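You operate a simulated robot arm through the tools that you are given. There is no shell and no other tool.

You are at the controls of a simulated robot arm. One attempt, no reset.

TASK
Tip the two apples on the tipping tray into the tub and let the three in the chute down.
Fine: level the tipping tray and shut the gate again; don't bruise the chute's three.

Only the result counts: the job must be done as asked and must still hold three seconds after the hand-in. Knocking over, shifting, dropping, spilling or breaking anything else fails it.

THE ROBOT
A 6-joint arm with a two-finger parallel gripper, fixed in place. Base frame: the origin is at the foot of the arm, x ahead of it, y to its left, z up. Readings come in mm, rad, newtons and seconds.
With the tool pointing down near the work surface it reaches from about 300 to 640 mm from the base axis. Its first joint turns from -2.007 to 2.007 rad. Payload 3.43 kg.
Tool frame: the origin (TCP) lies between the finger pads and is the grasp point; the fingertips stand 34 mm ahead of it; z points along the fingers, y is the line along which they close. The gripper opens to 128 mm. The fingers are 24 mm wide and 12 mm thick; the gripper's body (48 by 130 mm) begins 96 mm behind the TCP.
Orientation is that of the tool frame in the base frame, as a unit quaternion [w, x, y, z]. With the fingers straight down and closing along the base's y, the tool's x points along the base's -x, its y along +y and its z along -z.

THE INTERFACE
- The arm moves only by the tool arm_command. Its argument "series" is a list of rows, each a list of 7 numbers: the shift along the base's x, y, z in units of 50 mm (1.0 is 50 mm), then the turn, a rotation vector about the base's x, y, z in units of 4 degrees (1.0 is 4 degrees), then the gripper command, from -1 (shut) to 1 (fully open), values between in proportion. In form: [[tx, ty, tz, rx, ry, rz, claw], ...]. A call has 1 to 20 rows; each row shifts and turns the commanded pose from where the row before left it. A call with a number of a shift or a turn outside -1 to 1 is refused whole. A row lasts 0.2 s, in which the tool goes at most 50 mm and 0.15 rad; a call with a longer step from one row to the next is refused whole, and so is a gripper value outside its range. Where a pose cannot be reached the arm comes as near as it can. A force on the tool above 90 N (or 10 N above the force at the start of the call, whichever is more), or a blocked arm, ends the call early, and 0.2 s more pass. The fingers move at their own pace (about 153 mm/s each) and stop on an object; they squeeze with about 38 N. The grip force told is the motor's: it shows also when the fingers shut on nothing. Time passes only in rows, and 0.2 s behind the last, so rows that do not move let the fingers close. It gives the time, the measured TCP pose, the force on the tool (base axes), the opening and the grip force at its end, in the units of the frame above (readings bear some noise), with the torque about the TCP (base axes, N m) and any sound that the robot's microphone picked up.
- Cameras (640 x 400 px; columns grow to the right, rows downward): "scene" is fixed at [50.1, 499.4, 1579]; the picture's right is [-0.44, -0.90, 0.00], its down [-0.78, 0.38, -0.49] and it looks along [0.44, -0.22, -0.87] (base axes); focal length 234 px, centre (320, 200). "wrist" rides on the gripper at [76, -11, -160] in the tool frame; the picture's right is [0.15, 0.99, 0.00], its down [-0.88, 0.13, -0.46] and it looks along [-0.45, 0.07, 0.89] (tool axes); focal length 234 px, centre (320, 200). There is no depth. A picture from a camera that has moved, and an enlarged one, comes with that camera's place and axes in the base frame and with its lens.
- grab_frame(camera): a new picture of that camera. The clock stands still meanwhile.
- lift_body(by): slides the trunk up (or, below 0, down) by that many mm; the arm rides with it, the base frame stays. It gives what a move gives, with no picture.
- zoom(camera, box): a new picture of the part [left, top, right, bottom] of that camera's present view, enlarged. The clock stands still meanwhile.
- hand_in(): hands the job in; it is judged then, once.

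Places have to be worked out from the pictures, the camera data and where the tool is seen. Open the gripper and draw the arm clear of the work before you hand the job in, unless the task says otherwise.

The tools are called as name(argument=value, ...) on one line, values as JSON. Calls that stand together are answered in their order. arm_command: Moves the arm, as the interface text tells. Its arguments: {"type":"object","properties":{"series":{"type":"array","items":{"type":"array","items":{"type":"number"}}}},"required":["series"]} The other tools are called the same way: lift_body (by) slides the trunk up or down; grab_frame (camera) takes a picture; zoom (camera, box) takes an enlarged picture of a part of a camera's view; hand_in () hands the job in.

At the start:

```text
t: 0.0
ee_pos: [411.0, 188.2, 1155.4]
orientation: [0.0, 0.0, 1.0, 0.0]
ft_force: [-0.3, -0.5, 0.5]
ft_torque: [-0.01, 0.05, 0.03]
finger_gap: 128.1
grip_force: 0.1
trunk travel left (down, up): [-875.0, 115.0]
```

scene: 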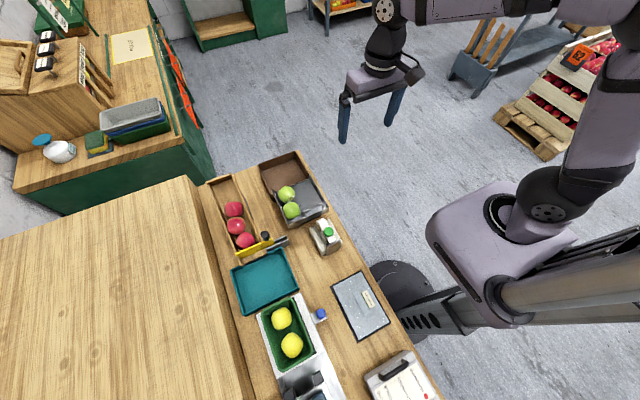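
wrist: 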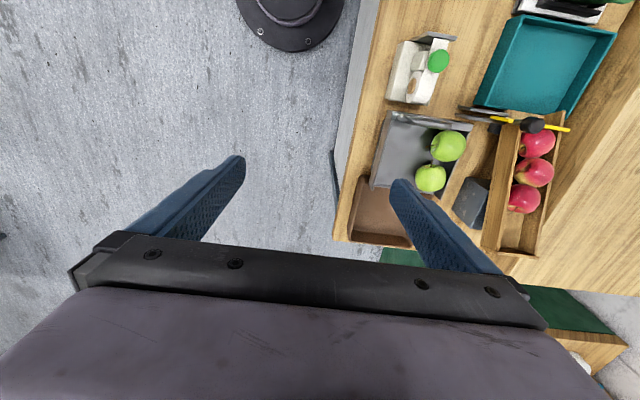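

The scene shows a tray with two green apples beside a brown tub, and a chute with three red apples, a yellow gate and a teal tray below it. I'll zoom in to see the details.

zoom(camera="scene", box=[190, 140, 350, 240])

zoom(camera="wrist", box=[320, 0, 640, 260])

zoom(camera="scene", box=[220, 220, 300, 270])

```text
4.00 times, centred on (270, 190) of scene
camera zoom: at [50.1, 499.4, 1579.0], right [-0.44, -0.9, 0.0], down [-0.78, 0.38, -0.49], along [0.44, -0.22, -0.87], focal length 938 px, centre (520, 240)
```

zoom: 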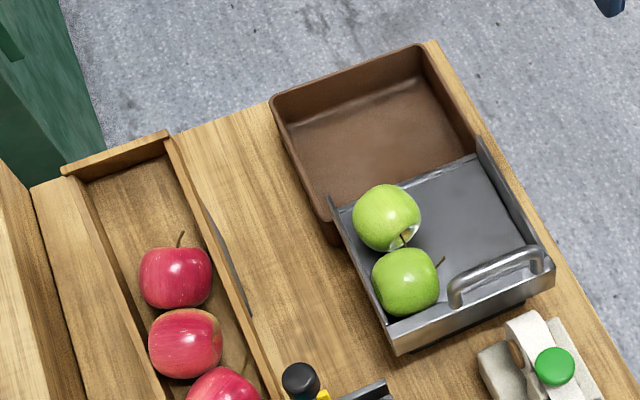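

```text
1.54 times, centred on (480, 130) of wrist
camera zoom: at [334.5, 177.9, 1317.3], right [-0.15, 0.99, 0.0], down [0.88, 0.13, 0.46], along [0.45, 0.07, -0.89], focal length 360 px, centre (74, 308)
```

zoom: 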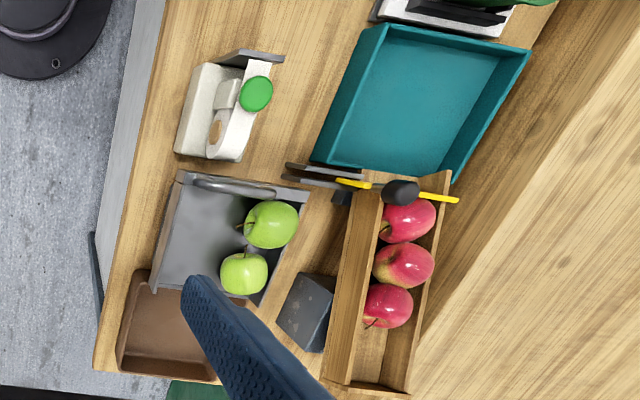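

```text
8.00 times, centred on (260, 245) of scene
camera zoom: at [50.1, 499.4, 1579.0], right [-0.44, -0.9, 0.0], down [-0.78, 0.38, -0.49], along [0.44, -0.22, -0.87], focal length 1875 px, centre (800, -160)
```

zoom: 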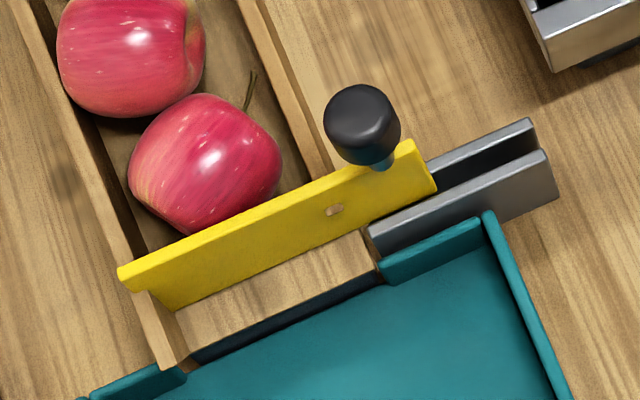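

From triangulating the two views, I put the gate knob near (346, 533, 919) and the tray handle near (369, 360, 911), with the handle running along y. I'll move the wrist camera closer to check the mechanisms, staying well above everything.

arm_command(series=[[-0.27, 0.7, -0.1, 0, 0, 0, 1], [-0.27, 0.7, -0.1, 0, 0, 0, 1], [-0.27, 0.7, -0.1, 0, 0, 0, 1], [-0.27, 0.7, -0.1, 0, 0, 0, 1], [-0.27, 0.7, -0.1, 0, 0, 0, 1], [-0.27, 0.5, -0.1, 0, 0, 0, 1]])

grab_frame(camera="wrist")

grab_frame(camera="scene")

```text
t: 1.4
ee_pos: [329.4, 388.8, 1128.3]
orientation: [0.0, 0.002, 1.0, -0.001]
ft_force: [-0.1, -0.4, 0.3]
ft_torque: [-0.01, 0.0, -0.01]
finger_gap: 128.0
grip_force: 0.1
trunk travel left (down, up): [-875.0, 115.0]
```

```text
taken
camera wrist: at [252.1, 378.7, 1289.4], right [-0.15, 0.99, 0.0], down [0.88, 0.13, 0.46], along [0.45, 0.07, -0.89], focal length 234 px, centre (320, 200)
```

wrist: 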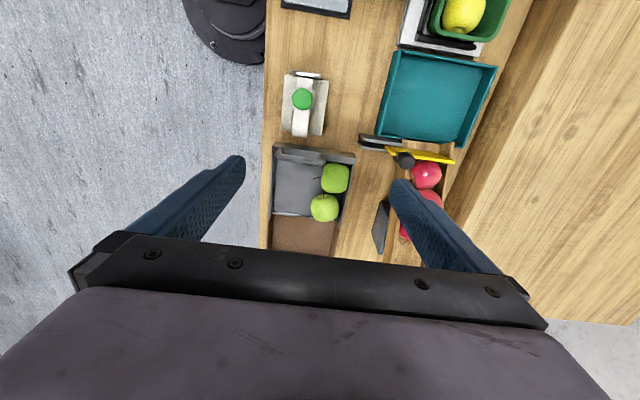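

```text
taken
```

scene: 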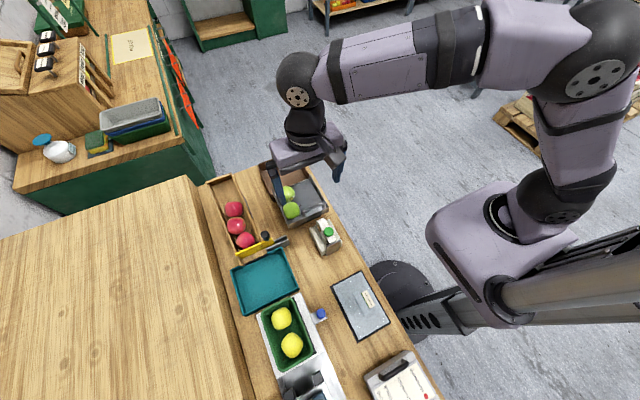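

The arm moves as commanded. I'll zoom in on the tray, gate and chute from this viewpoint.

zoom(camera="wrist", box=[255, 120, 375, 260])

zoom(camera="wrist", box=[345, 120, 465, 200])

zoom(camera="wrist", box=[255, 30, 515, 260])

```text
2.86 times, centred on (315, 190) of wrist
camera zoom: at [252.1, 378.7, 1289.4], right [-0.15, 0.99, 0.0], down [0.88, 0.13, 0.46], along [0.45, 0.07, -0.89], focal length 669 px, centre (334, 229)
```

zoom: 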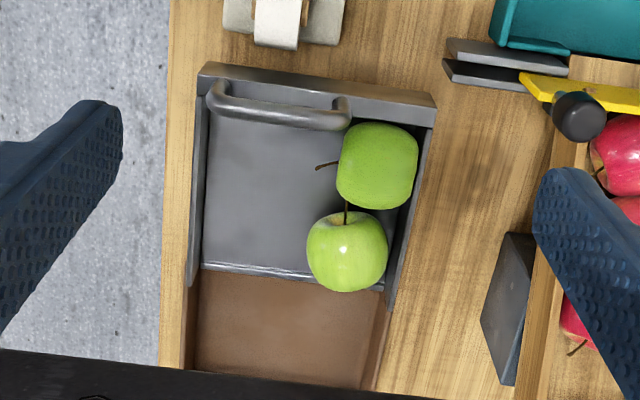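

```text
5.00 times, centred on (405, 160) of wrist
camera zoom: at [252.1, 378.7, 1289.4], right [-0.15, 0.99, 0.0], down [0.88, 0.13, 0.46], along [0.45, 0.07, -0.89], focal length 1171 px, centre (-105, 400)
```

zoom: 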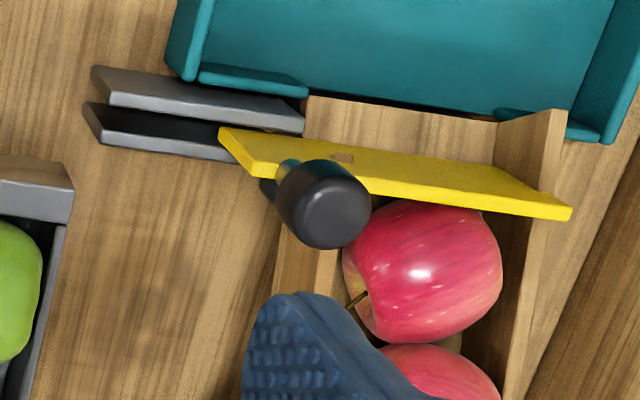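

```text
1.74 times, centred on (385, 145) of wrist
camera zoom: at [252.1, 378.7, 1289.4], right [-0.15, 0.99, 0.0], down [0.88, 0.13, 0.46], along [0.45, 0.07, -0.89], focal length 407 px, centre (207, 296)
```

zoom: 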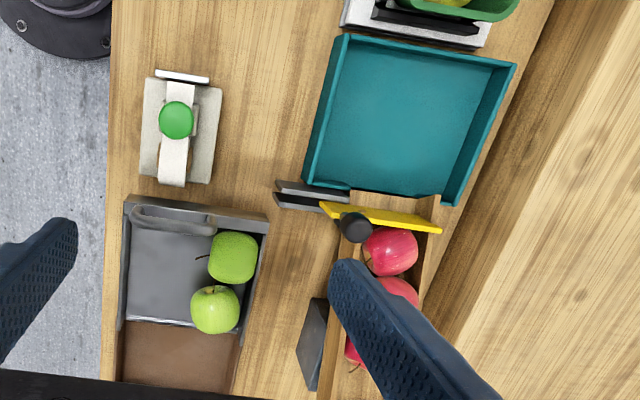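

Everything is roughly aligned with the base axes. The handle bar stands on the tray's near wall, running along y. The gate lies along y at x≈345, from y≈521 to 635, with side rails towards -y and the knob at its -y end. I'll yaw the tool +90° so it can later close across the handle bar, which also gives a view from the -y side.

arm_command(series=[[0.05, -0.1, -0.05, 0, 0, 1, 1], [0.05, -0.1, -0.05, 0, 0, 1, 1], [0.05, -0.1, -0.05, 0, 0, 1, 1], [0.05, -0.1, -0.05, 0, 0, 1, 1], [0.05, -0.1, -0.05, 0, 0, 1, 1], [0.05, -0.1, -0.05, 0, 0, 1, 1], [0.05, -0.1, -0.05, 0, 0, 1, 1], [0.05, -0.1, -0.05, 0, 0, 1, 1], [0.05, -0.1, -0.05, 0, 0, 1, 1], [0.05, -0.1, -0.05, 0, 0, 1, 1], [0.05, -0.1, -0.05, 0, 0, 1, 1], [0.05, 0, -0.05, 0, 0, 1, 1]])

arm_command(series=[[0.02, 0, -0.05, 0, 0, 1, 1], [0.02, 0, -0.05, 0, 0, 1, 1], [0.02, 0, -0.05, 0, 0, 1, 1], [0.02, 0, -0.05, 0, 0, 1, 1], [0.02, 0, -0.05, 0, 0, 1, 1], [0.02, 0, -0.05, 0, 0, 1, 1], [0.02, 0, -0.05, 0, 0, 1, 1], [0.02, 0, -0.05, 0, 0, 1, 1], [0.02, 0, -0.05, 0, 0, 1, 1], [0.02, 0, -0.05, 0, 0, 1, 1], [0, 0, 0, 0, 0, 0.5, 1]])

grab_frame(camera="wrist")

grab_frame(camera="scene")

```text
t: 4.0
ee_pos: [360.7, 332.9, 1096.2]
orientation: [0.0, -0.407, 0.913, 0.0]
ft_force: [0.1, 0.1, 0.4]
ft_torque: [0.01, -0.03, 0.0]
finger_gap: 127.9
grip_force: 0.0
trunk travel left (down, up): [-875.0, 115.0]
```

```text
t: 6.4
ee_pos: [370.3, 334.0, 1071.7]
orientation: [0.0, 0.708, -0.707, 0.0]
ft_force: [0.6, 0.3, 0.3]
ft_torque: [0.03, -0.02, 0.01]
finger_gap: 128.0
grip_force: 0.0
trunk travel left (down, up): [-875.0, 115.0]
```

```text
taken
camera wrist: at [380.7, 258.7, 1231.5], right [-0.99, -0.15, 0.0], down [-0.13, 0.88, 0.46], along [-0.07, 0.45, -0.89], focal length 234 px, centre (320, 200)
```

wrist: 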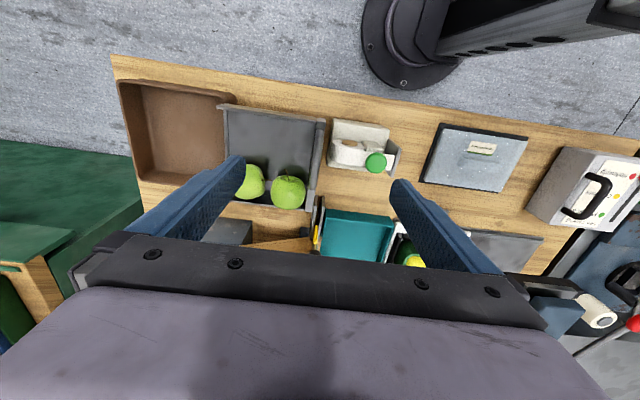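

```text
taken
```

scene: 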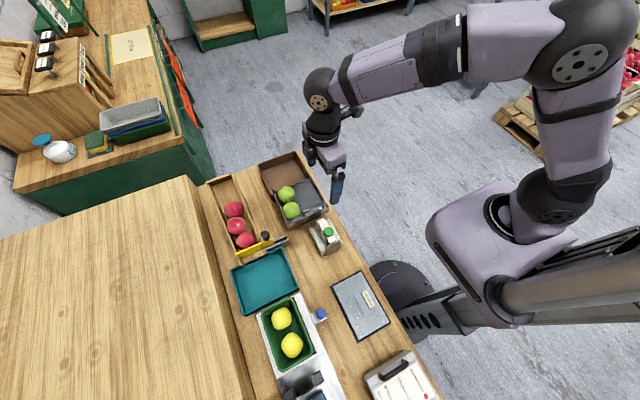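

The yaw worked. Next I'll back off towards -y and tilt the camera nearer horizontal, to see the tray's hinge and heights from the side.

arm_command(series=[[0, -0.4, 0, 1, 0, 0, 1], [0, -0.4, 0, 1, 0, 0, 1], [0, -0.4, 0, 1, 0, 0, 1], [0, -0.4, 0, 1, 0, 0, 1], [0, -0.4, 0, 1, 0, 0, 1], [0, -0.4, 0, 1, 0, 0, 1], [0, -0.4, 0, 1, 0, 0, 1], [0, -0.4, 0, 1, 0, 0, 1], [0, -0.4, 0, 1, 0, 0, 1]])

grab_frame(camera="wrist")

```text
t: 8.4
ee_pos: [370.1, 153.3, 1071.8]
orientation: [0.219, -0.672, 0.672, 0.219]
ft_force: [0.5, -0.2, 0.8]
ft_torque: [0.03, -0.02, 0.03]
finger_gap: 127.9
grip_force: 0.2
trunk travel left (down, up): [-875.0, 115.0]
```

```text
taken
camera wrist: at [380.2, -1.5, 1158.0], right [-0.99, -0.12, -0.09], down [-0.13, 0.44, 0.89], along [-0.07, 0.89, -0.45], focal length 234 px, centre (320, 200)
```

wrist: 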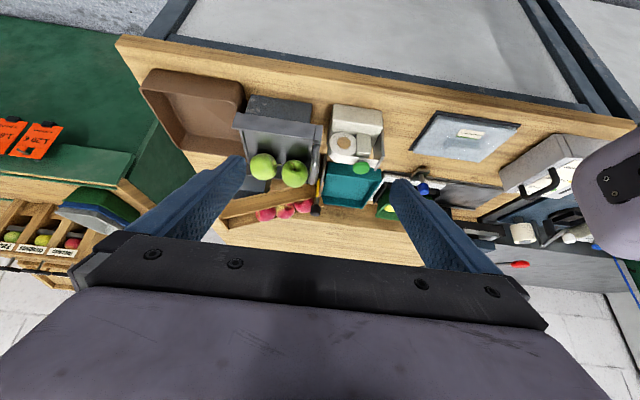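

The image is upside down (its down direction is up in the base frame), but it shows the tray sitting on a block and the inclined chute. I'll zoom in.

zoom(camera="wrist", box=[200, 80, 400, 225])

zoom(camera="wrist", box=[225, 85, 335, 165])

zoom(camera="wrist", box=[215, 150, 395, 230])

```text
2.76 times, centred on (300, 152) of wrist
camera zoom: at [380.2, -1.5, 1158.0], right [-0.99, -0.12, -0.09], down [-0.13, 0.44, 0.89], along [-0.07, 0.89, -0.45], focal length 646 px, centre (375, 331)
```

zoom: 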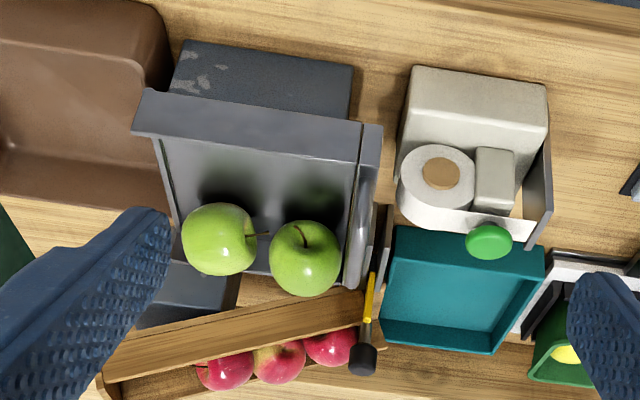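

```text
5.00 times, centred on (280, 125) of wrist
camera zoom: at [380.2, -1.5, 1158.0], right [-0.99, -0.12, -0.09], down [-0.13, 0.44, 0.89], along [-0.07, 0.89, -0.45], focal length 1171 px, centre (520, 575)
```

zoom: 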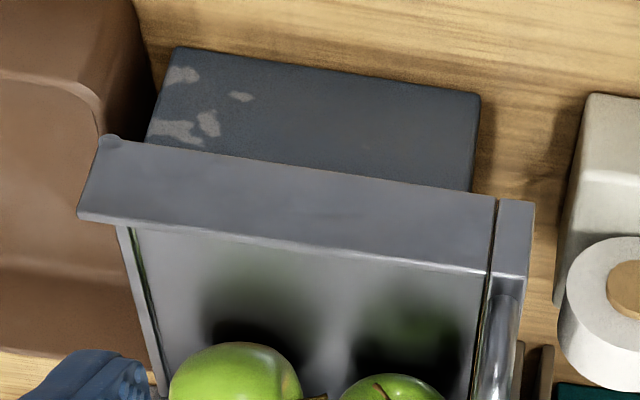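

```text
3.56 times, centred on (305, 190) of wrist
camera zoom: at [380.2, -1.5, 1158.0], right [-0.99, -0.12, -0.09], down [-0.13, 0.44, 0.89], along [-0.07, 0.89, -0.45], focal length 833 px, centre (373, 236)
```

zoom: 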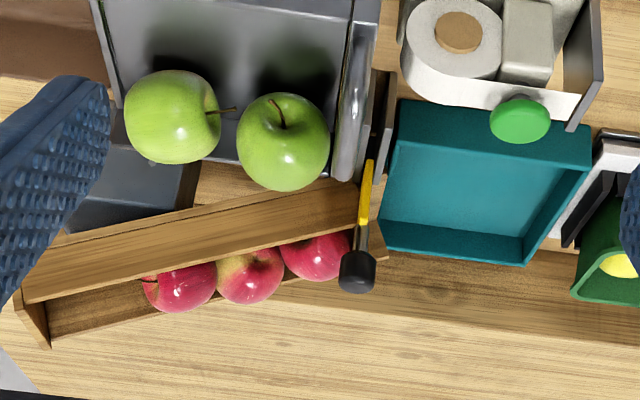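

The hinge knuckle shows at the tub end of the tray's bottom edge, near x≈515, z≈848. The bar is near x≈368, z≈913, and the -y wall is at y≈318. I'll return to vertical above the handle with a partly closed gripper and check the alignment.

arm_command(series=[[0, 0.43, -0.13, -1, 0, 0, 0.0], [0, 0.43, -0.13, -1, 0, 0, 0.0], [0, 0.43, -0.13, -1, 0, 0, 0.0], [0, 0.43, -0.13, -1, 0, 0, 0.0], [0, 0.43, -0.13, -1, 0, 0, 0.0], [0, 0.43, -0.13, -1, 0, 0, 0.0], [0, 0.43, -0.13, -1, 0, 0, 0.0], [0, 0.43, -0.13, -1, 0, 0, 0.0], [0, 0.43, -0.13, -1, 0, 0, 0.0]])

grab_frame(camera="wrist")

zoom(camera="wrist", box=[220, 60, 420, 250])

zoom(camera="scene", box=[250, 150, 350, 240])

```text
t: 10.4
ee_pos: [370.3, 347.6, 1012.1]
orientation: [0.0, -0.707, 0.708, -0.001]
ft_force: [-0.4, 0.5, -0.1]
ft_torque: [-0.03, 0.03, -0.01]
finger_gap: 64.1
grip_force: 0.1
trunk travel left (down, up): [-875.0, 115.0]
```

```text
taken
camera wrist: at [381.2, 273.4, 1172.9], right [-0.99, -0.15, 0.0], down [-0.13, 0.88, 0.45], along [-0.07, 0.45, -0.89], focal length 234 px, centre (320, 200)
```

wrist: 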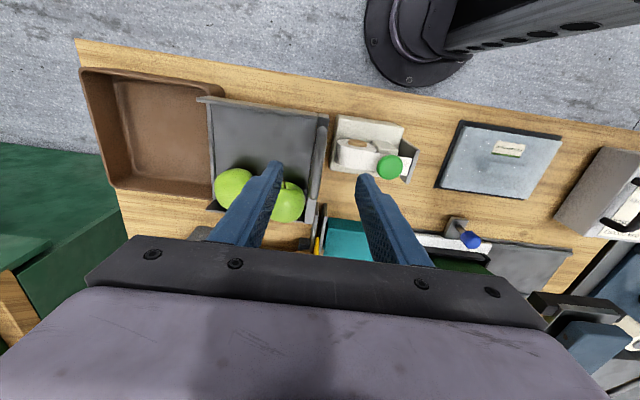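

```text
2.11 times, centred on (320, 155) of wrist
camera zoom: at [381.2, 273.4, 1172.9], right [-0.99, -0.15, 0.0], down [-0.13, 0.88, 0.45], along [-0.07, 0.45, -0.89], focal length 493 px, centre (320, 295)
```

zoom: 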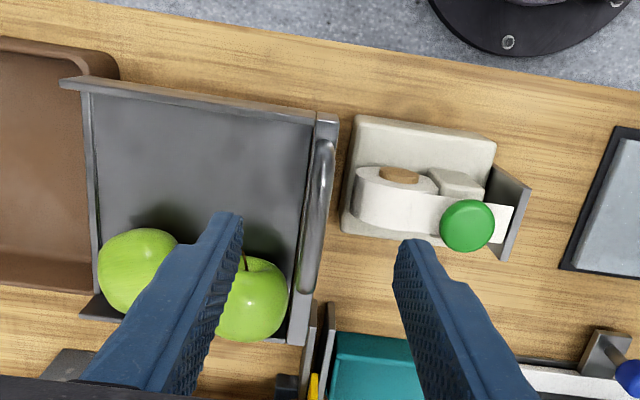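

```text
4.44 times, centred on (300, 195) of scene
camera zoom: at [50.1, 499.4, 1579.0], right [-0.44, -0.9, 0.0], down [-0.78, 0.38, -0.49], along [0.44, -0.22, -0.87], focal length 1042 px, centre (409, 222)
```

zoom: 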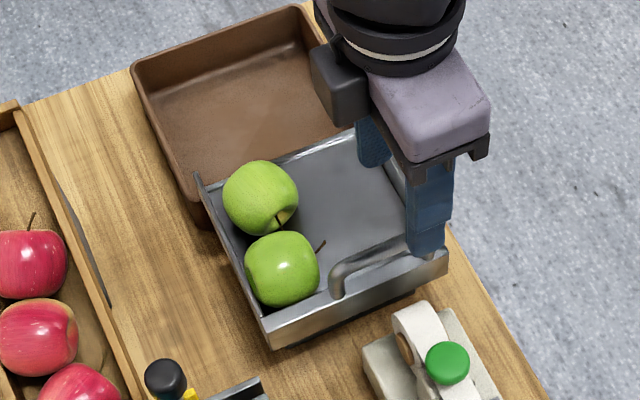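

The bar centre works out at about x≈369.5, z≈915 around y=350, directly under the TCP. I'll descend to z≈935, putting the fingertips about 14 mm below the bar centre and above the wall top, and then close.

arm_command(series=[[-0.01, 0.03, -0.4, 0, 0, 0, 0.0], [0, 0.0, -0.4, 0, 0, 0, 0.0], [0, 0.0, -0.4, 0, 0, 0, 0.0], [0, 0, -0.34, 0, 0, 0, 0.0], [0, 0, 0, 0, 0, 0, 0.0]])

zoom(camera="wrist", box=[220, 40, 420, 250])

zoom(camera="scene", box=[260, 160, 360, 240])

```text
t: 11.6
ee_pos: [369.7, 351.1, 934.6]
orientation: [0.0, 0.708, -0.707, 0.001]
ft_force: [0.0, -0.7, 0.9]
ft_torque: [-0.03, 0.01, 0.0]
finger_gap: 63.9
grip_force: 0.1
trunk travel left (down, up): [-875.0, 115.0]
```

```text
1.90 times, centred on (320, 145) of wrist
camera zoom: at [380.4, 274.9, 1096.7], right [-0.99, -0.15, 0.0], down [-0.13, 0.88, 0.46], along [-0.07, 0.45, -0.89], focal length 446 px, centre (320, 305)
```

zoom: 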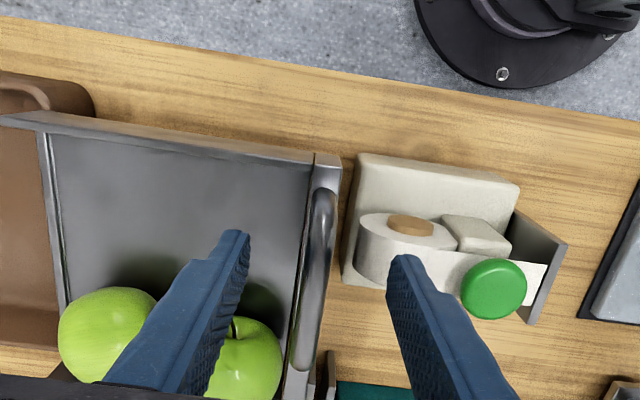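

```text
5.00 times, centred on (310, 200) of scene
camera zoom: at [50.1, 499.4, 1579.0], right [-0.44, -0.9, 0.0], down [-0.78, 0.38, -0.49], along [0.44, -0.22, -0.87], focal length 1172 px, centre (370, 200)
```

zoom: 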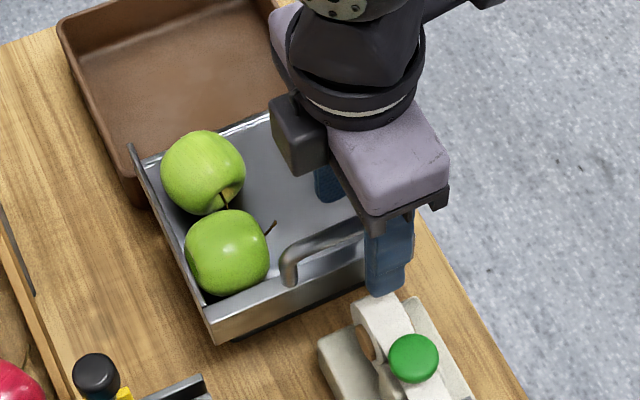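

The bar sits between the fingers as predicted. I'll close on it and hold for the fingers to settle.

arm_command(series=[[0, 0, 0, 0, 0, 0, -1], [0, 0, 0, 0, 0, 0, -1], [0, 0, 0, 0, 0, 0, -1], [0, 0, 0, 0, 0, 0, -1]])

zoom(camera="wrist", box=[220, 40, 420, 250])

```text
t: 12.6
ee_pos: [372.1, 350.5, 935.7]
orientation: [0.0, -0.707, 0.707, 0.001]
ft_force: [9.9, -0.9, -0.6]
ft_torque: [0.07, -0.22, 0.0]
finger_gap: 11.2
grip_force: 45.0
trunk travel left (down, up): [-875.0, 115.0]
```

```text
1.90 times, centred on (320, 145) of wrist
camera zoom: at [382.2, 274.7, 1096.7], right [-0.99, -0.15, 0.0], down [-0.13, 0.88, 0.46], along [-0.07, 0.45, -0.89], focal length 446 px, centre (320, 305)
```

zoom: 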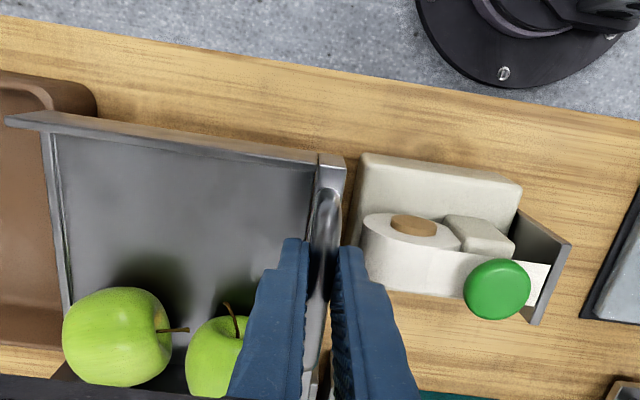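

The gripper holds the bar with an 11.2 mm gap, and the bar sits at x≈372. I'll lift the first 8° or so along the arc about the hinge, slowly, and check the forces.

arm_command(series=[[0.1, 0, 0.104, 0, 0.25, 0, -1], [0.058, 0, 0.098, 0, 0.25, 0, -1], [0.06, 0, 0.094, 0, 0.25, 0, -1], [0.064, 0, 0.094, 0, 0.25, 0, -1]])

zoom(camera="wrist", box=[220, 40, 420, 250])

zoom(camera="scene", box=[240, 140, 360, 240])

```text
t: 13.6
ee_pos: [384.0, 350.5, 955.0]
orientation: [-0.025, -0.707, 0.707, 0.025]
ft_force: [2.9, 6.4, -5.8]
ft_torque: [-0.27, 0.03, 0.12]
finger_gap: 11.5
grip_force: 45.4
trunk travel left (down, up): [-875.0, 115.0]
```

```text
1.90 times, centred on (320, 145) of wrist
camera zoom: at [405.5, 275.0, 1115.1], right [-0.99, -0.15, 0.07], down [-0.1, 0.88, 0.46], along [-0.13, 0.45, -0.88], focal length 446 px, centre (320, 305)
```

zoom: 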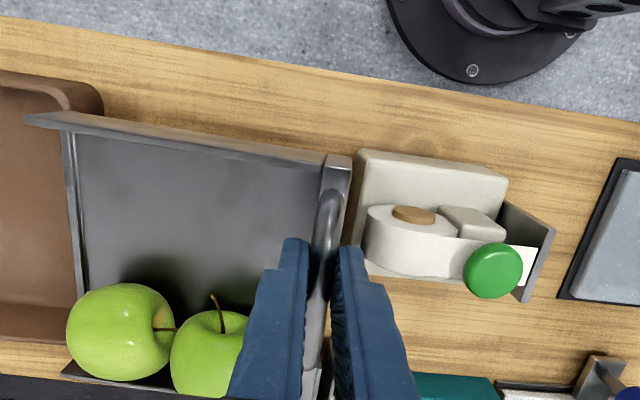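

```text
4.00 times, centred on (300, 190) of scene
camera zoom: at [50.1, 499.4, 1579.0], right [-0.44, -0.9, 0.0], down [-0.78, 0.38, -0.49], along [0.44, -0.22, -0.87], focal length 938 px, centre (400, 240)
```

zoom: 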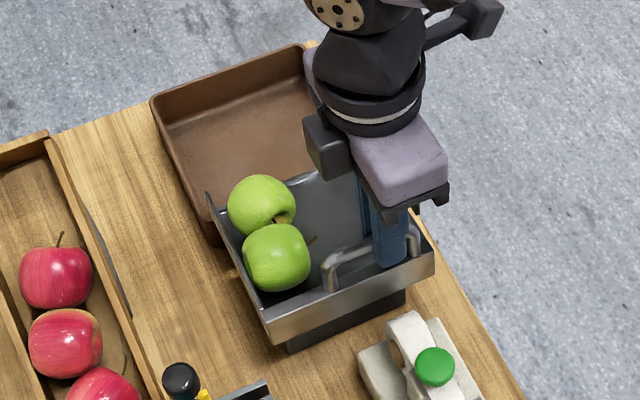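

Forces are low and the tray is rising off its block, with the apples still near its +y wall. I'll continue to about 20° in slow steps.

arm_command(series=[[0.068, 0, 0.09, 0, 0.25, 0, -1], [0.07, 0, 0.09, 0, 0.25, 0, -1], [0.074, 0, 0.086, 0, 0.25, 0, -1], [0.076, 0, 0.084, 0, 0.25, 0, -1], [0.08, 0, 0.082, 0, 0.25, 0, -1], [0.082, 0, 0.078, 0, 0.25, 0, -1]])

zoom(camera="scene", box=[240, 140, 360, 240])

grab_frame(camera="wrist")

```text
t: 15.0
ee_pos: [404.9, 349.1, 981.1]
orientation: [-0.061, -0.704, 0.705, 0.061]
ft_force: [0.0, 10.5, -3.0]
ft_torque: [0.28, 0.13, 0.17]
finger_gap: 11.4
grip_force: 44.8
trunk travel left (down, up): [-875.0, 115.0]
```

```text
4.00 times, centred on (300, 190) of scene
camera zoom: at [50.1, 499.4, 1579.0], right [-0.44, -0.9, 0.0], down [-0.78, 0.38, -0.49], along [0.44, -0.22, -0.87], focal length 938 px, centre (400, 240)
```

zoom: 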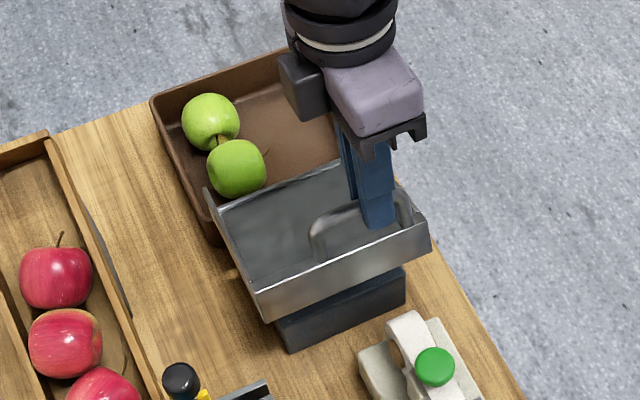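

```text
taken
camera wrist: at [444.0, 274.9, 1137.3], right [-0.97, -0.15, 0.17], down [-0.05, 0.88, 0.47], along [-0.22, 0.45, -0.87], focal length 234 px, centre (320, 200)
```

wrist: 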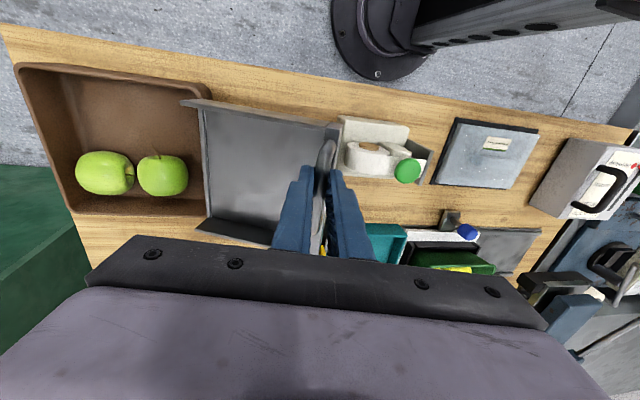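

Both green apples have rolled off into the tub. I'll hold for a second to let them settle and then check.

arm_command(series=[[0, 0, 0, 0, 0, 0, -1], [0, 0, 0, 0, 0, 0, -1], [0, 0, 0, 0, 0, 0, -1], [0, 0, 0, 0, 0, 0, -1], [0, 0, 0, 0, 0, 0, -1], [0, 0, 0, 0, 0, 0, -1]])

zoom(camera="scene", box=[240, 140, 360, 240])

zoom(camera="wrist", box=[0, 40, 360, 265])

```text
t: 16.4
ee_pos: [407.2, 350.6, 980.4]
orientation: [-0.062, -0.704, 0.705, 0.061]
ft_force: [0.8, 11.4, -0.1]
ft_torque: [0.51, -0.02, 0.13]
finger_gap: 11.7
grip_force: 45.0
trunk travel left (down, up): [-875.0, 115.0]
```

```text
4.00 times, centred on (300, 190) of scene
camera zoom: at [50.1, 499.4, 1579.0], right [-0.44, -0.9, 0.0], down [-0.78, 0.38, -0.49], along [0.44, -0.22, -0.87], focal length 938 px, centre (400, 240)
```

zoom: 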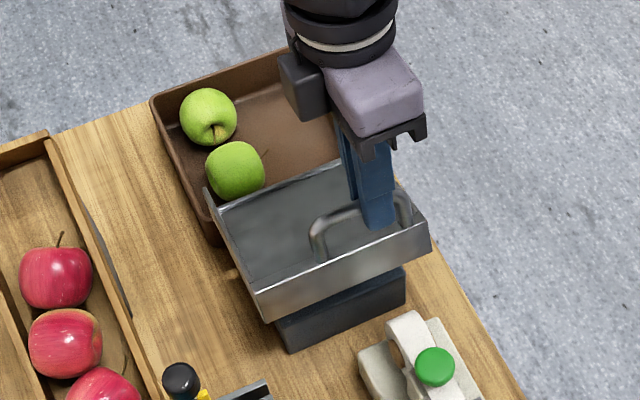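

```text
1.78 times, centred on (180, 152) of wrist
camera zoom: at [443.9, 274.9, 1137.2], right [-0.97, -0.15, 0.17], down [-0.05, 0.88, 0.47], along [-0.22, 0.45, -0.87], focal length 416 px, centre (569, 284)
```

zoom: 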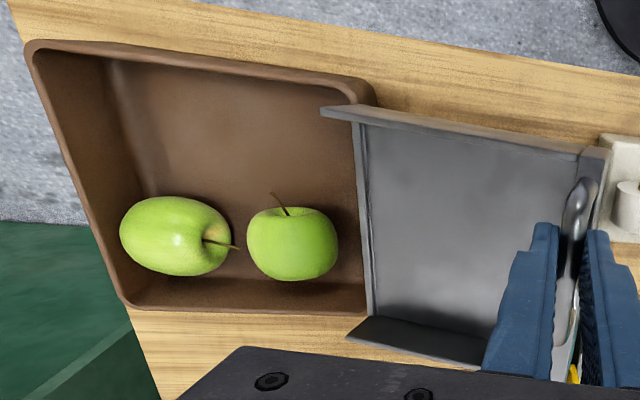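

Both apples are at rest inside the tub. I'll retrace the arc to bring the tray back down to level, gently.

arm_command(series=[[-0.082, 0, -0.078, 0, -0.25, 0, -1], [-0.08, 0, -0.082, 0, -0.25, 0, -1], [-0.076, 0, -0.084, 0, -0.25, 0, -1], [-0.074, 0, -0.086, 0, -0.25, 0, -1], [-0.07, 0, -0.09, 0, -0.25, 0, -1], [-0.068, 0, -0.09, 0, -0.25, 0, -1], [-0.064, 0, -0.094, 0, -0.25, 0, -1], [-0.06, 0, -0.094, 0, -0.25, 0, -1], [-0.058, 0, -0.098, 0, -0.25, 0, -1], [-0.054, 0, -0.098, 0, -0.25, 0, -1], [0, 0, -0.04, 0, 0, 0, -1], [0, 0, 0, 0, 0, 0, -1]])

zoom(camera="scene", box=[240, 140, 360, 240])

grab_frame(camera="wrist")

```text
t: 19.0
ee_pos: [372.0, 349.5, 937.0]
orientation: [-0.002, 0.707, -0.707, 0.001]
ft_force: [-2.5, 10.0, 18.9]
ft_torque: [-0.77, 0.06, 0.04]
finger_gap: 11.3
grip_force: 44.9
trunk travel left (down, up): [-875.0, 115.0]
```

```text
4.00 times, centred on (300, 190) of scene
camera zoom: at [50.1, 499.4, 1579.0], right [-0.44, -0.9, 0.0], down [-0.78, 0.38, -0.49], along [0.44, -0.22, -0.87], focal length 938 px, centre (400, 240)
```

zoom: 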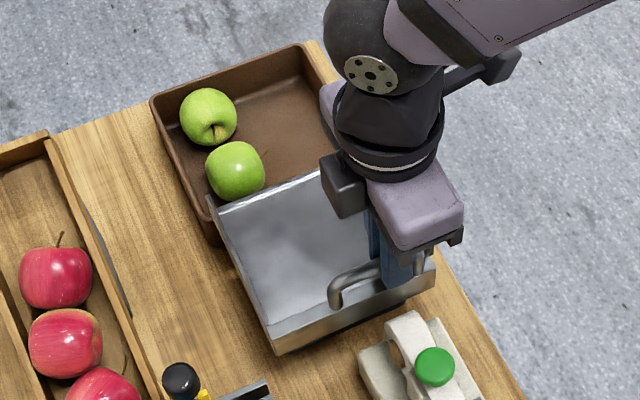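

```text
taken
camera wrist: at [381.6, 274.1, 1097.0], right [-0.99, -0.15, 0.0], down [-0.13, 0.88, 0.46], along [-0.06, 0.45, -0.89], focal length 234 px, centre (320, 200)
```

wrist: 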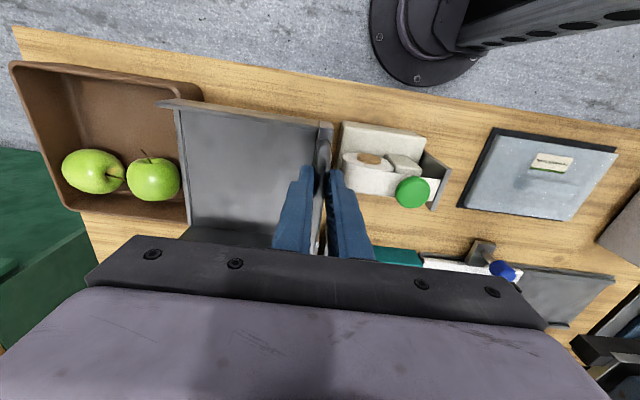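

The +19 N reaction means the tray is seated on its block. I'll relieve the preload and the small sideways strain, open the fingers, and rise clear.

arm_command(series=[[0, 0, 0.08, 0, 0, 0, -1], [0, 0, 0, 0, 0, 0, -1], [0, 0, 0, 0, 0, 0, -0.6], [0, 0, 0, 0, 0, 0, -0.2], [0, 0, 0, 0, 0, 0, -0.2]])

arm_command(series=[[0, 0, 0.2, 0, 0, 0, -0.2], [0, 0, 0.4, 0, 0, 0, -0.2], [0, 0, 0.5, 0, 0, 0, -0.2], [0, 0, 0.5, 0, 0, 0, -0.2], [0, 0, 0.5, 0, 0, 0, -0.2], [0, 0, 0.3, 0, 0, 0, -0.2]])

zoom(camera="scene", box=[190, 140, 350, 240])

grab_frame(camera="wrist")

```text
t: 20.2
ee_pos: [371.8, 348.5, 938.5]
orientation: [0.001, 0.708, -0.707, 0.001]
ft_force: [-0.3, -0.2, -0.2]
ft_torque: [0.01, -0.04, 0.0]
finger_gap: 51.3
grip_force: 0.2
trunk travel left (down, up): [-875.0, 115.0]
```

```text
t: 21.6
ee_pos: [372.7, 347.7, 1058.9]
orientation: [0.0, -0.707, 0.707, 0.0]
ft_force: [-0.2, 0.1, 0.0]
ft_torque: [0.02, 0.0, -0.01]
finger_gap: 51.2
grip_force: 0.0
trunk travel left (down, up): [-875.0, 115.0]
```

```text
4.00 times, centred on (270, 190) of scene
camera zoom: at [50.1, 499.4, 1579.0], right [-0.44, -0.9, 0.0], down [-0.78, 0.38, -0.49], along [0.44, -0.22, -0.87], focal length 938 px, centre (520, 240)
```

zoom: 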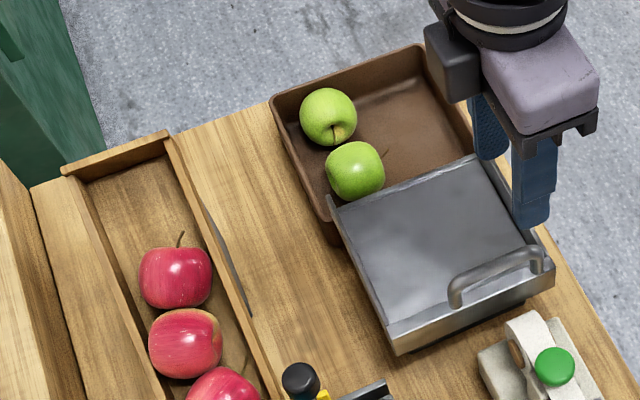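

```text
taken
camera wrist: at [383.1, 272.6, 1219.5], right [-0.99, -0.15, 0.0], down [-0.13, 0.88, 0.46], along [-0.07, 0.45, -0.89], focal length 234 px, centre (320, 200)
```

wrist: 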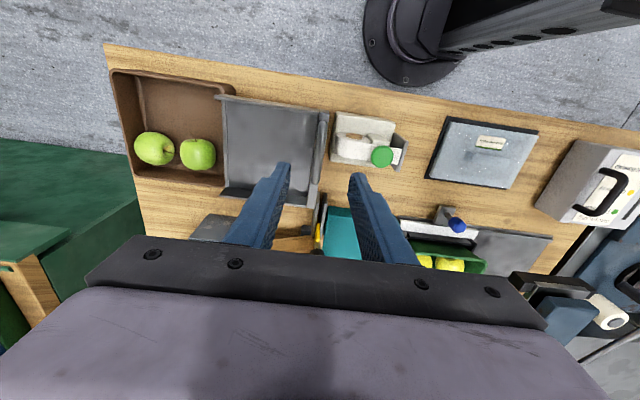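

The tray sits exactly where it started, empty and level, with both apples in the tub. Next is the gate: I'll move above the knob (about 346, 533) at a safe height and check the reach.

arm_command(series=[[-0.107, 0.74, -0.1, 0, 0, 0, 0.0], [-0.107, 0.74, -0.1, 0, 0, 0, 0.0], [-0.107, 0.74, -0.1, 0, 0, 0, 0.0], [-0.107, 0.74, -0.1, 0, 0, 0, 0.0], [-0.107, 0.74, -0.1, 0, 0, 0, 0.0], [0, 0, 0, 0, 0, 0, 0.0]])

grab_frame(camera="wrist")

grab_frame(camera="scene")

```text
t: 23.0
ee_pos: [343.3, 523.2, 1034.2]
orientation: [0.0, -0.707, 0.708, -0.001]
ft_force: [0.1, 0.1, -0.5]
ft_torque: [0.05, -0.02, 0.0]
finger_gap: 64.2
grip_force: 0.0
out of reach, approached as far as the arm can: row 5
trunk travel left (down, up): [-875.0, 115.0]
```

```text
taken
camera wrist: at [352.8, 448.2, 1194.1], right [-0.99, -0.15, 0.0], down [-0.13, 0.88, 0.45], along [-0.07, 0.45, -0.89], focal length 234 px, centre (320, 200)
```

wrist: 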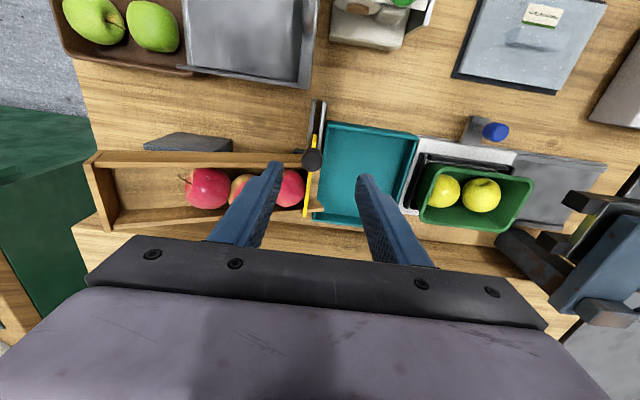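

```text
taken
```

scene: 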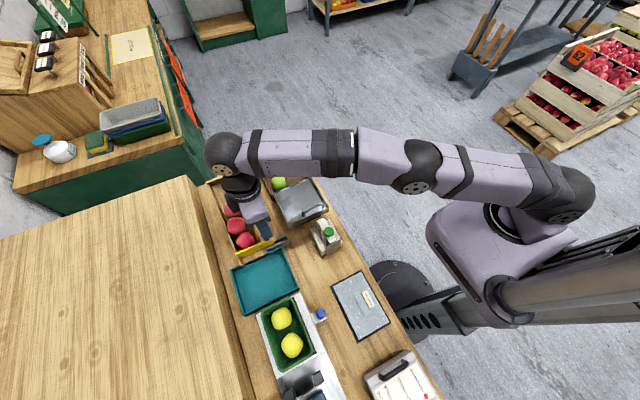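

The arm is nearly at full stretch here, reaching (343, 523) at z=1034. I'll zoom on the knob from this viewpoint to refine its position before deciding how to descend.

zoom(camera="wrist", box=[260, 90, 380, 240])

zoom(camera="scene", box=[220, 200, 300, 270])

```text
2.67 times, centred on (320, 165) of wrist
camera zoom: at [352.8, 448.2, 1194.1], right [-0.99, -0.15, 0.0], down [-0.13, 0.88, 0.45], along [-0.07, 0.45, -0.89], focal length 624 px, centre (320, 293)
```

zoom: 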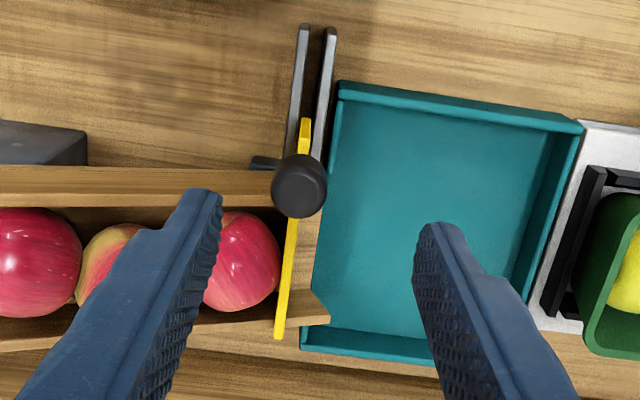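

```text
5.71 times, centred on (260, 235) of scene
camera zoom: at [50.1, 499.4, 1579.0], right [-0.44, -0.9, 0.0], down [-0.78, 0.38, -0.49], along [0.44, -0.22, -0.87], focal length 1339 px, centre (663, 0)
```

zoom: 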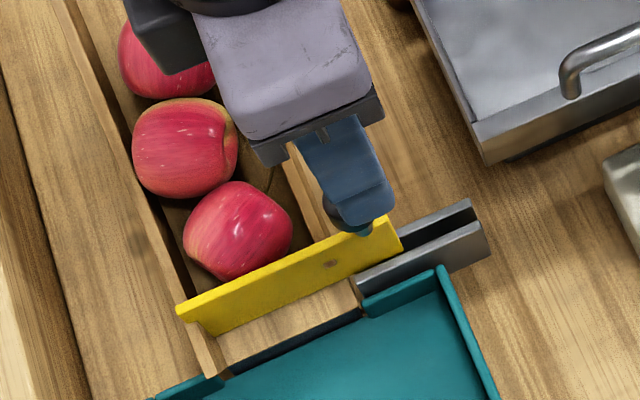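

The knob centre comes out at about (348, 535), with a diameter of about 24 mm. I'll take a tighter look at the dark feature beside it.

zoom(camera="wrist", box=[290, 130, 340, 175])

zoom(camera="wrist", box=[285, 95, 345, 225])

```text
8.89 times, centred on (315, 152) of wrist
camera zoom: at [352.8, 448.2, 1194.1], right [-0.99, -0.15, 0.0], down [-0.13, 0.88, 0.45], along [-0.07, 0.45, -0.89], focal length 2082 px, centre (364, 622)
```

zoom: 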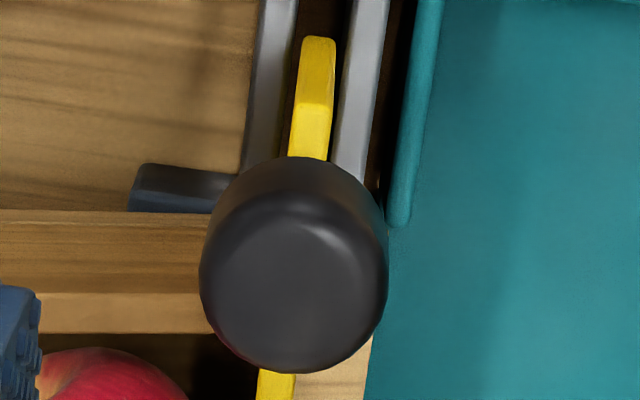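

```text
3.08 times, centred on (315, 160) of wrist
camera zoom: at [352.8, 448.2, 1194.1], right [-0.99, -0.15, 0.0], down [-0.13, 0.88, 0.45], along [-0.07, 0.45, -0.89], focal length 720 px, centre (335, 323)
```

zoom: 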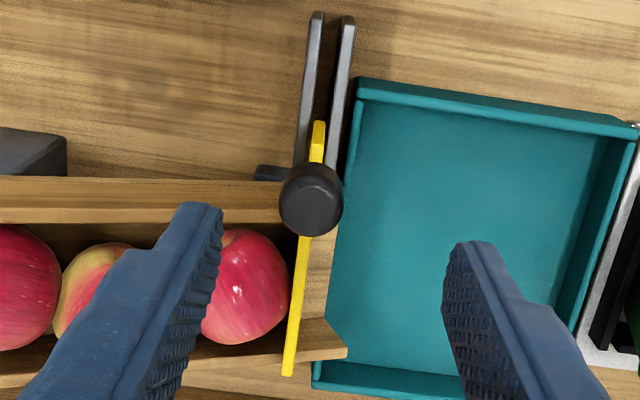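

The dark feature is just a low support foot under the chute, out of the way. I'll tilt the tool 12° about x, the closing axis, to gain reach, and come down a little above the knob.

arm_command(series=[[0, 0, -0.3, 1, 0, 0, 0.0], [0, 0, -0.4, 1, 0, 0, 0.0], [0, 0, -0.4, 1, 0, 0, 0.0], [0, 0, 0, 0, 0, 0, 0.0]])

zoom(camera="wrist", box=[230, 70, 410, 230])

zoom(camera="scene", box=[220, 200, 300, 270])

```text
t: 24.0
ee_pos: [340.5, 524.2, 978.2]
orientation: [0.074, -0.702, 0.704, 0.075]
ft_force: [-0.5, -1.4, -0.2]
ft_torque: [0.0, -0.02, 0.05]
finger_gap: 64.5
grip_force: 0.1
trunk travel left (down, up): [-875.0, 115.0]
```

```text
2.50 times, centred on (320, 150) of wrist
camera zoom: at [351.7, 417.7, 1119.0], right [-0.99, -0.14, -0.03], down [-0.13, 0.77, 0.63], along [-0.07, 0.63, -0.78], focal length 585 px, centre (320, 325)
```

zoom: 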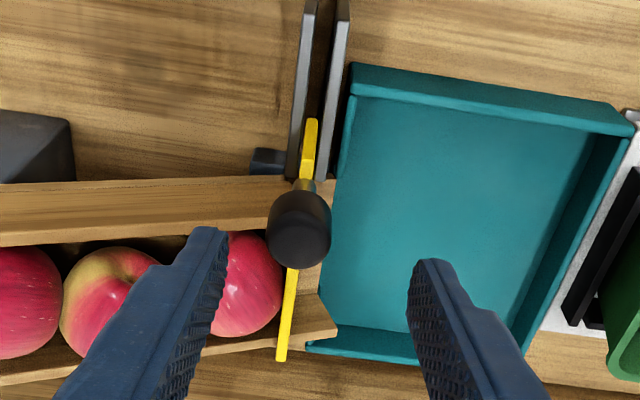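

```text
5.71 times, centred on (260, 235) of scene
camera zoom: at [50.1, 499.4, 1579.0], right [-0.44, -0.9, 0.0], down [-0.78, 0.38, -0.49], along [0.44, -0.22, -0.87], focal length 1339 px, centre (663, 0)
```

zoom: 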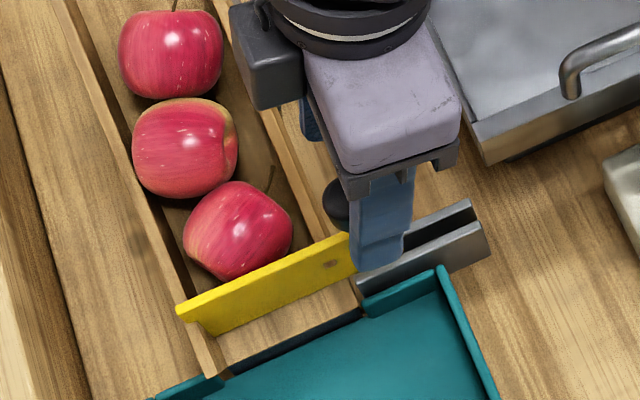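

I now put the knob axis at about (348.7, 532), and the TCP is at (340.5, 524, 978). I'll shift over it with a narrower opening and check the alignment before descending.

arm_command(series=[[0.165, 0.08, 0, 0, 0, 0, -0.2], [0, 0, -0.3, 0, 0, 0, -0.2], [0, 0, 0, 0, 0, 0, -0.2]])

zoom(camera="wrist", box=[230, 70, 410, 230])

zoom(camera="scene", box=[220, 200, 300, 270])

```text
t: 24.8
ee_pos: [350.2, 528.2, 962.6]
orientation: [0.074, -0.703, 0.704, 0.073]
ft_force: [-0.1, 0.1, 0.6]
ft_torque: [0.0, 0.03, 0.02]
finger_gap: 51.5
grip_force: 0.1
trunk travel left (down, up): [-875.0, 115.0]
```

```text
2.50 times, centred on (320, 150) of wrist
camera zoom: at [360.2, 421.6, 1104.6], right [-0.99, -0.14, -0.03], down [-0.13, 0.77, 0.63], along [-0.07, 0.63, -0.78], focal length 585 px, centre (320, 325)
```

zoom: 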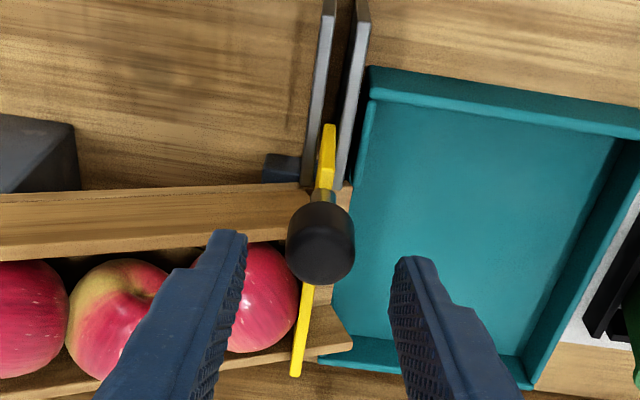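

```text
5.71 times, centred on (260, 235) of scene
camera zoom: at [50.1, 499.4, 1579.0], right [-0.44, -0.9, 0.0], down [-0.78, 0.38, -0.49], along [0.44, -0.22, -0.87], focal length 1339 px, centre (663, 0)
```

zoom: 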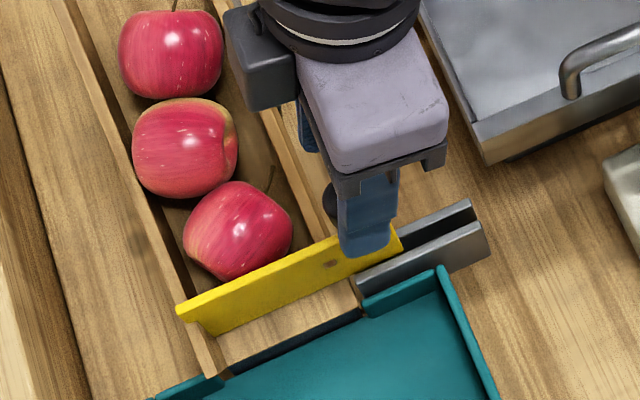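

The knob is centred between the fingers at about (350, 533.5). I'll descend to z≈935 and close on it.

arm_command(series=[[0, 0.02, -0.28, 0, 0, 0, -0.2], [0, 0, -0.27, 0, 0, 0, -0.2], [0, 0, 0, 0, 0, 0, -0.2]])

zoom(camera="wrist", box=[230, 70, 410, 230])

zoom(camera="scene", box=[220, 200, 300, 270])

```text
t: 25.6
ee_pos: [351.1, 528.1, 934.4]
orientation: [-0.074, 0.703, -0.703, -0.074]
ft_force: [1.2, -0.3, -0.2]
ft_torque: [0.01, -0.04, 0.0]
finger_gap: 51.2
grip_force: 0.0
trunk travel left (down, up): [-875.0, 115.0]
```

```text
2.50 times, centred on (320, 150) of wrist
camera zoom: at [360.6, 422.8, 1076.2], right [-0.99, -0.14, -0.03], down [-0.13, 0.77, 0.63], along [-0.07, 0.63, -0.78], focal length 585 px, centre (320, 325)
```

zoom: 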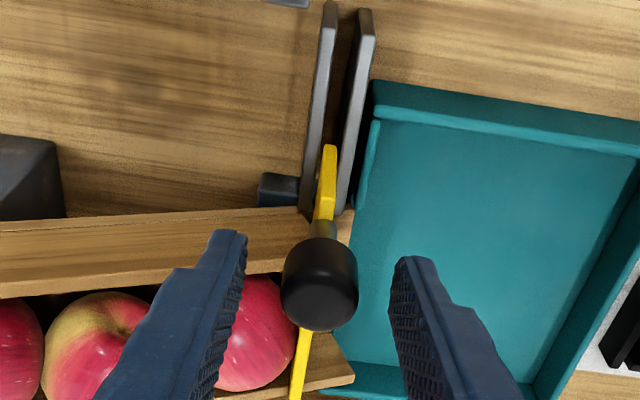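

```text
5.71 times, centred on (260, 235) of scene
camera zoom: at [50.1, 499.4, 1579.0], right [-0.44, -0.9, 0.0], down [-0.78, 0.38, -0.49], along [0.44, -0.22, -0.87], focal length 1339 px, centre (663, 0)
```

zoom: 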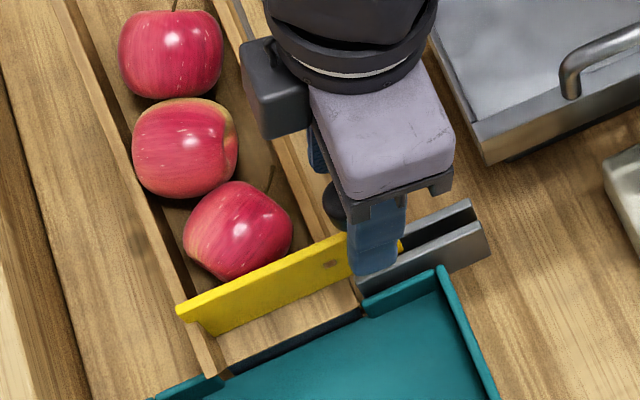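

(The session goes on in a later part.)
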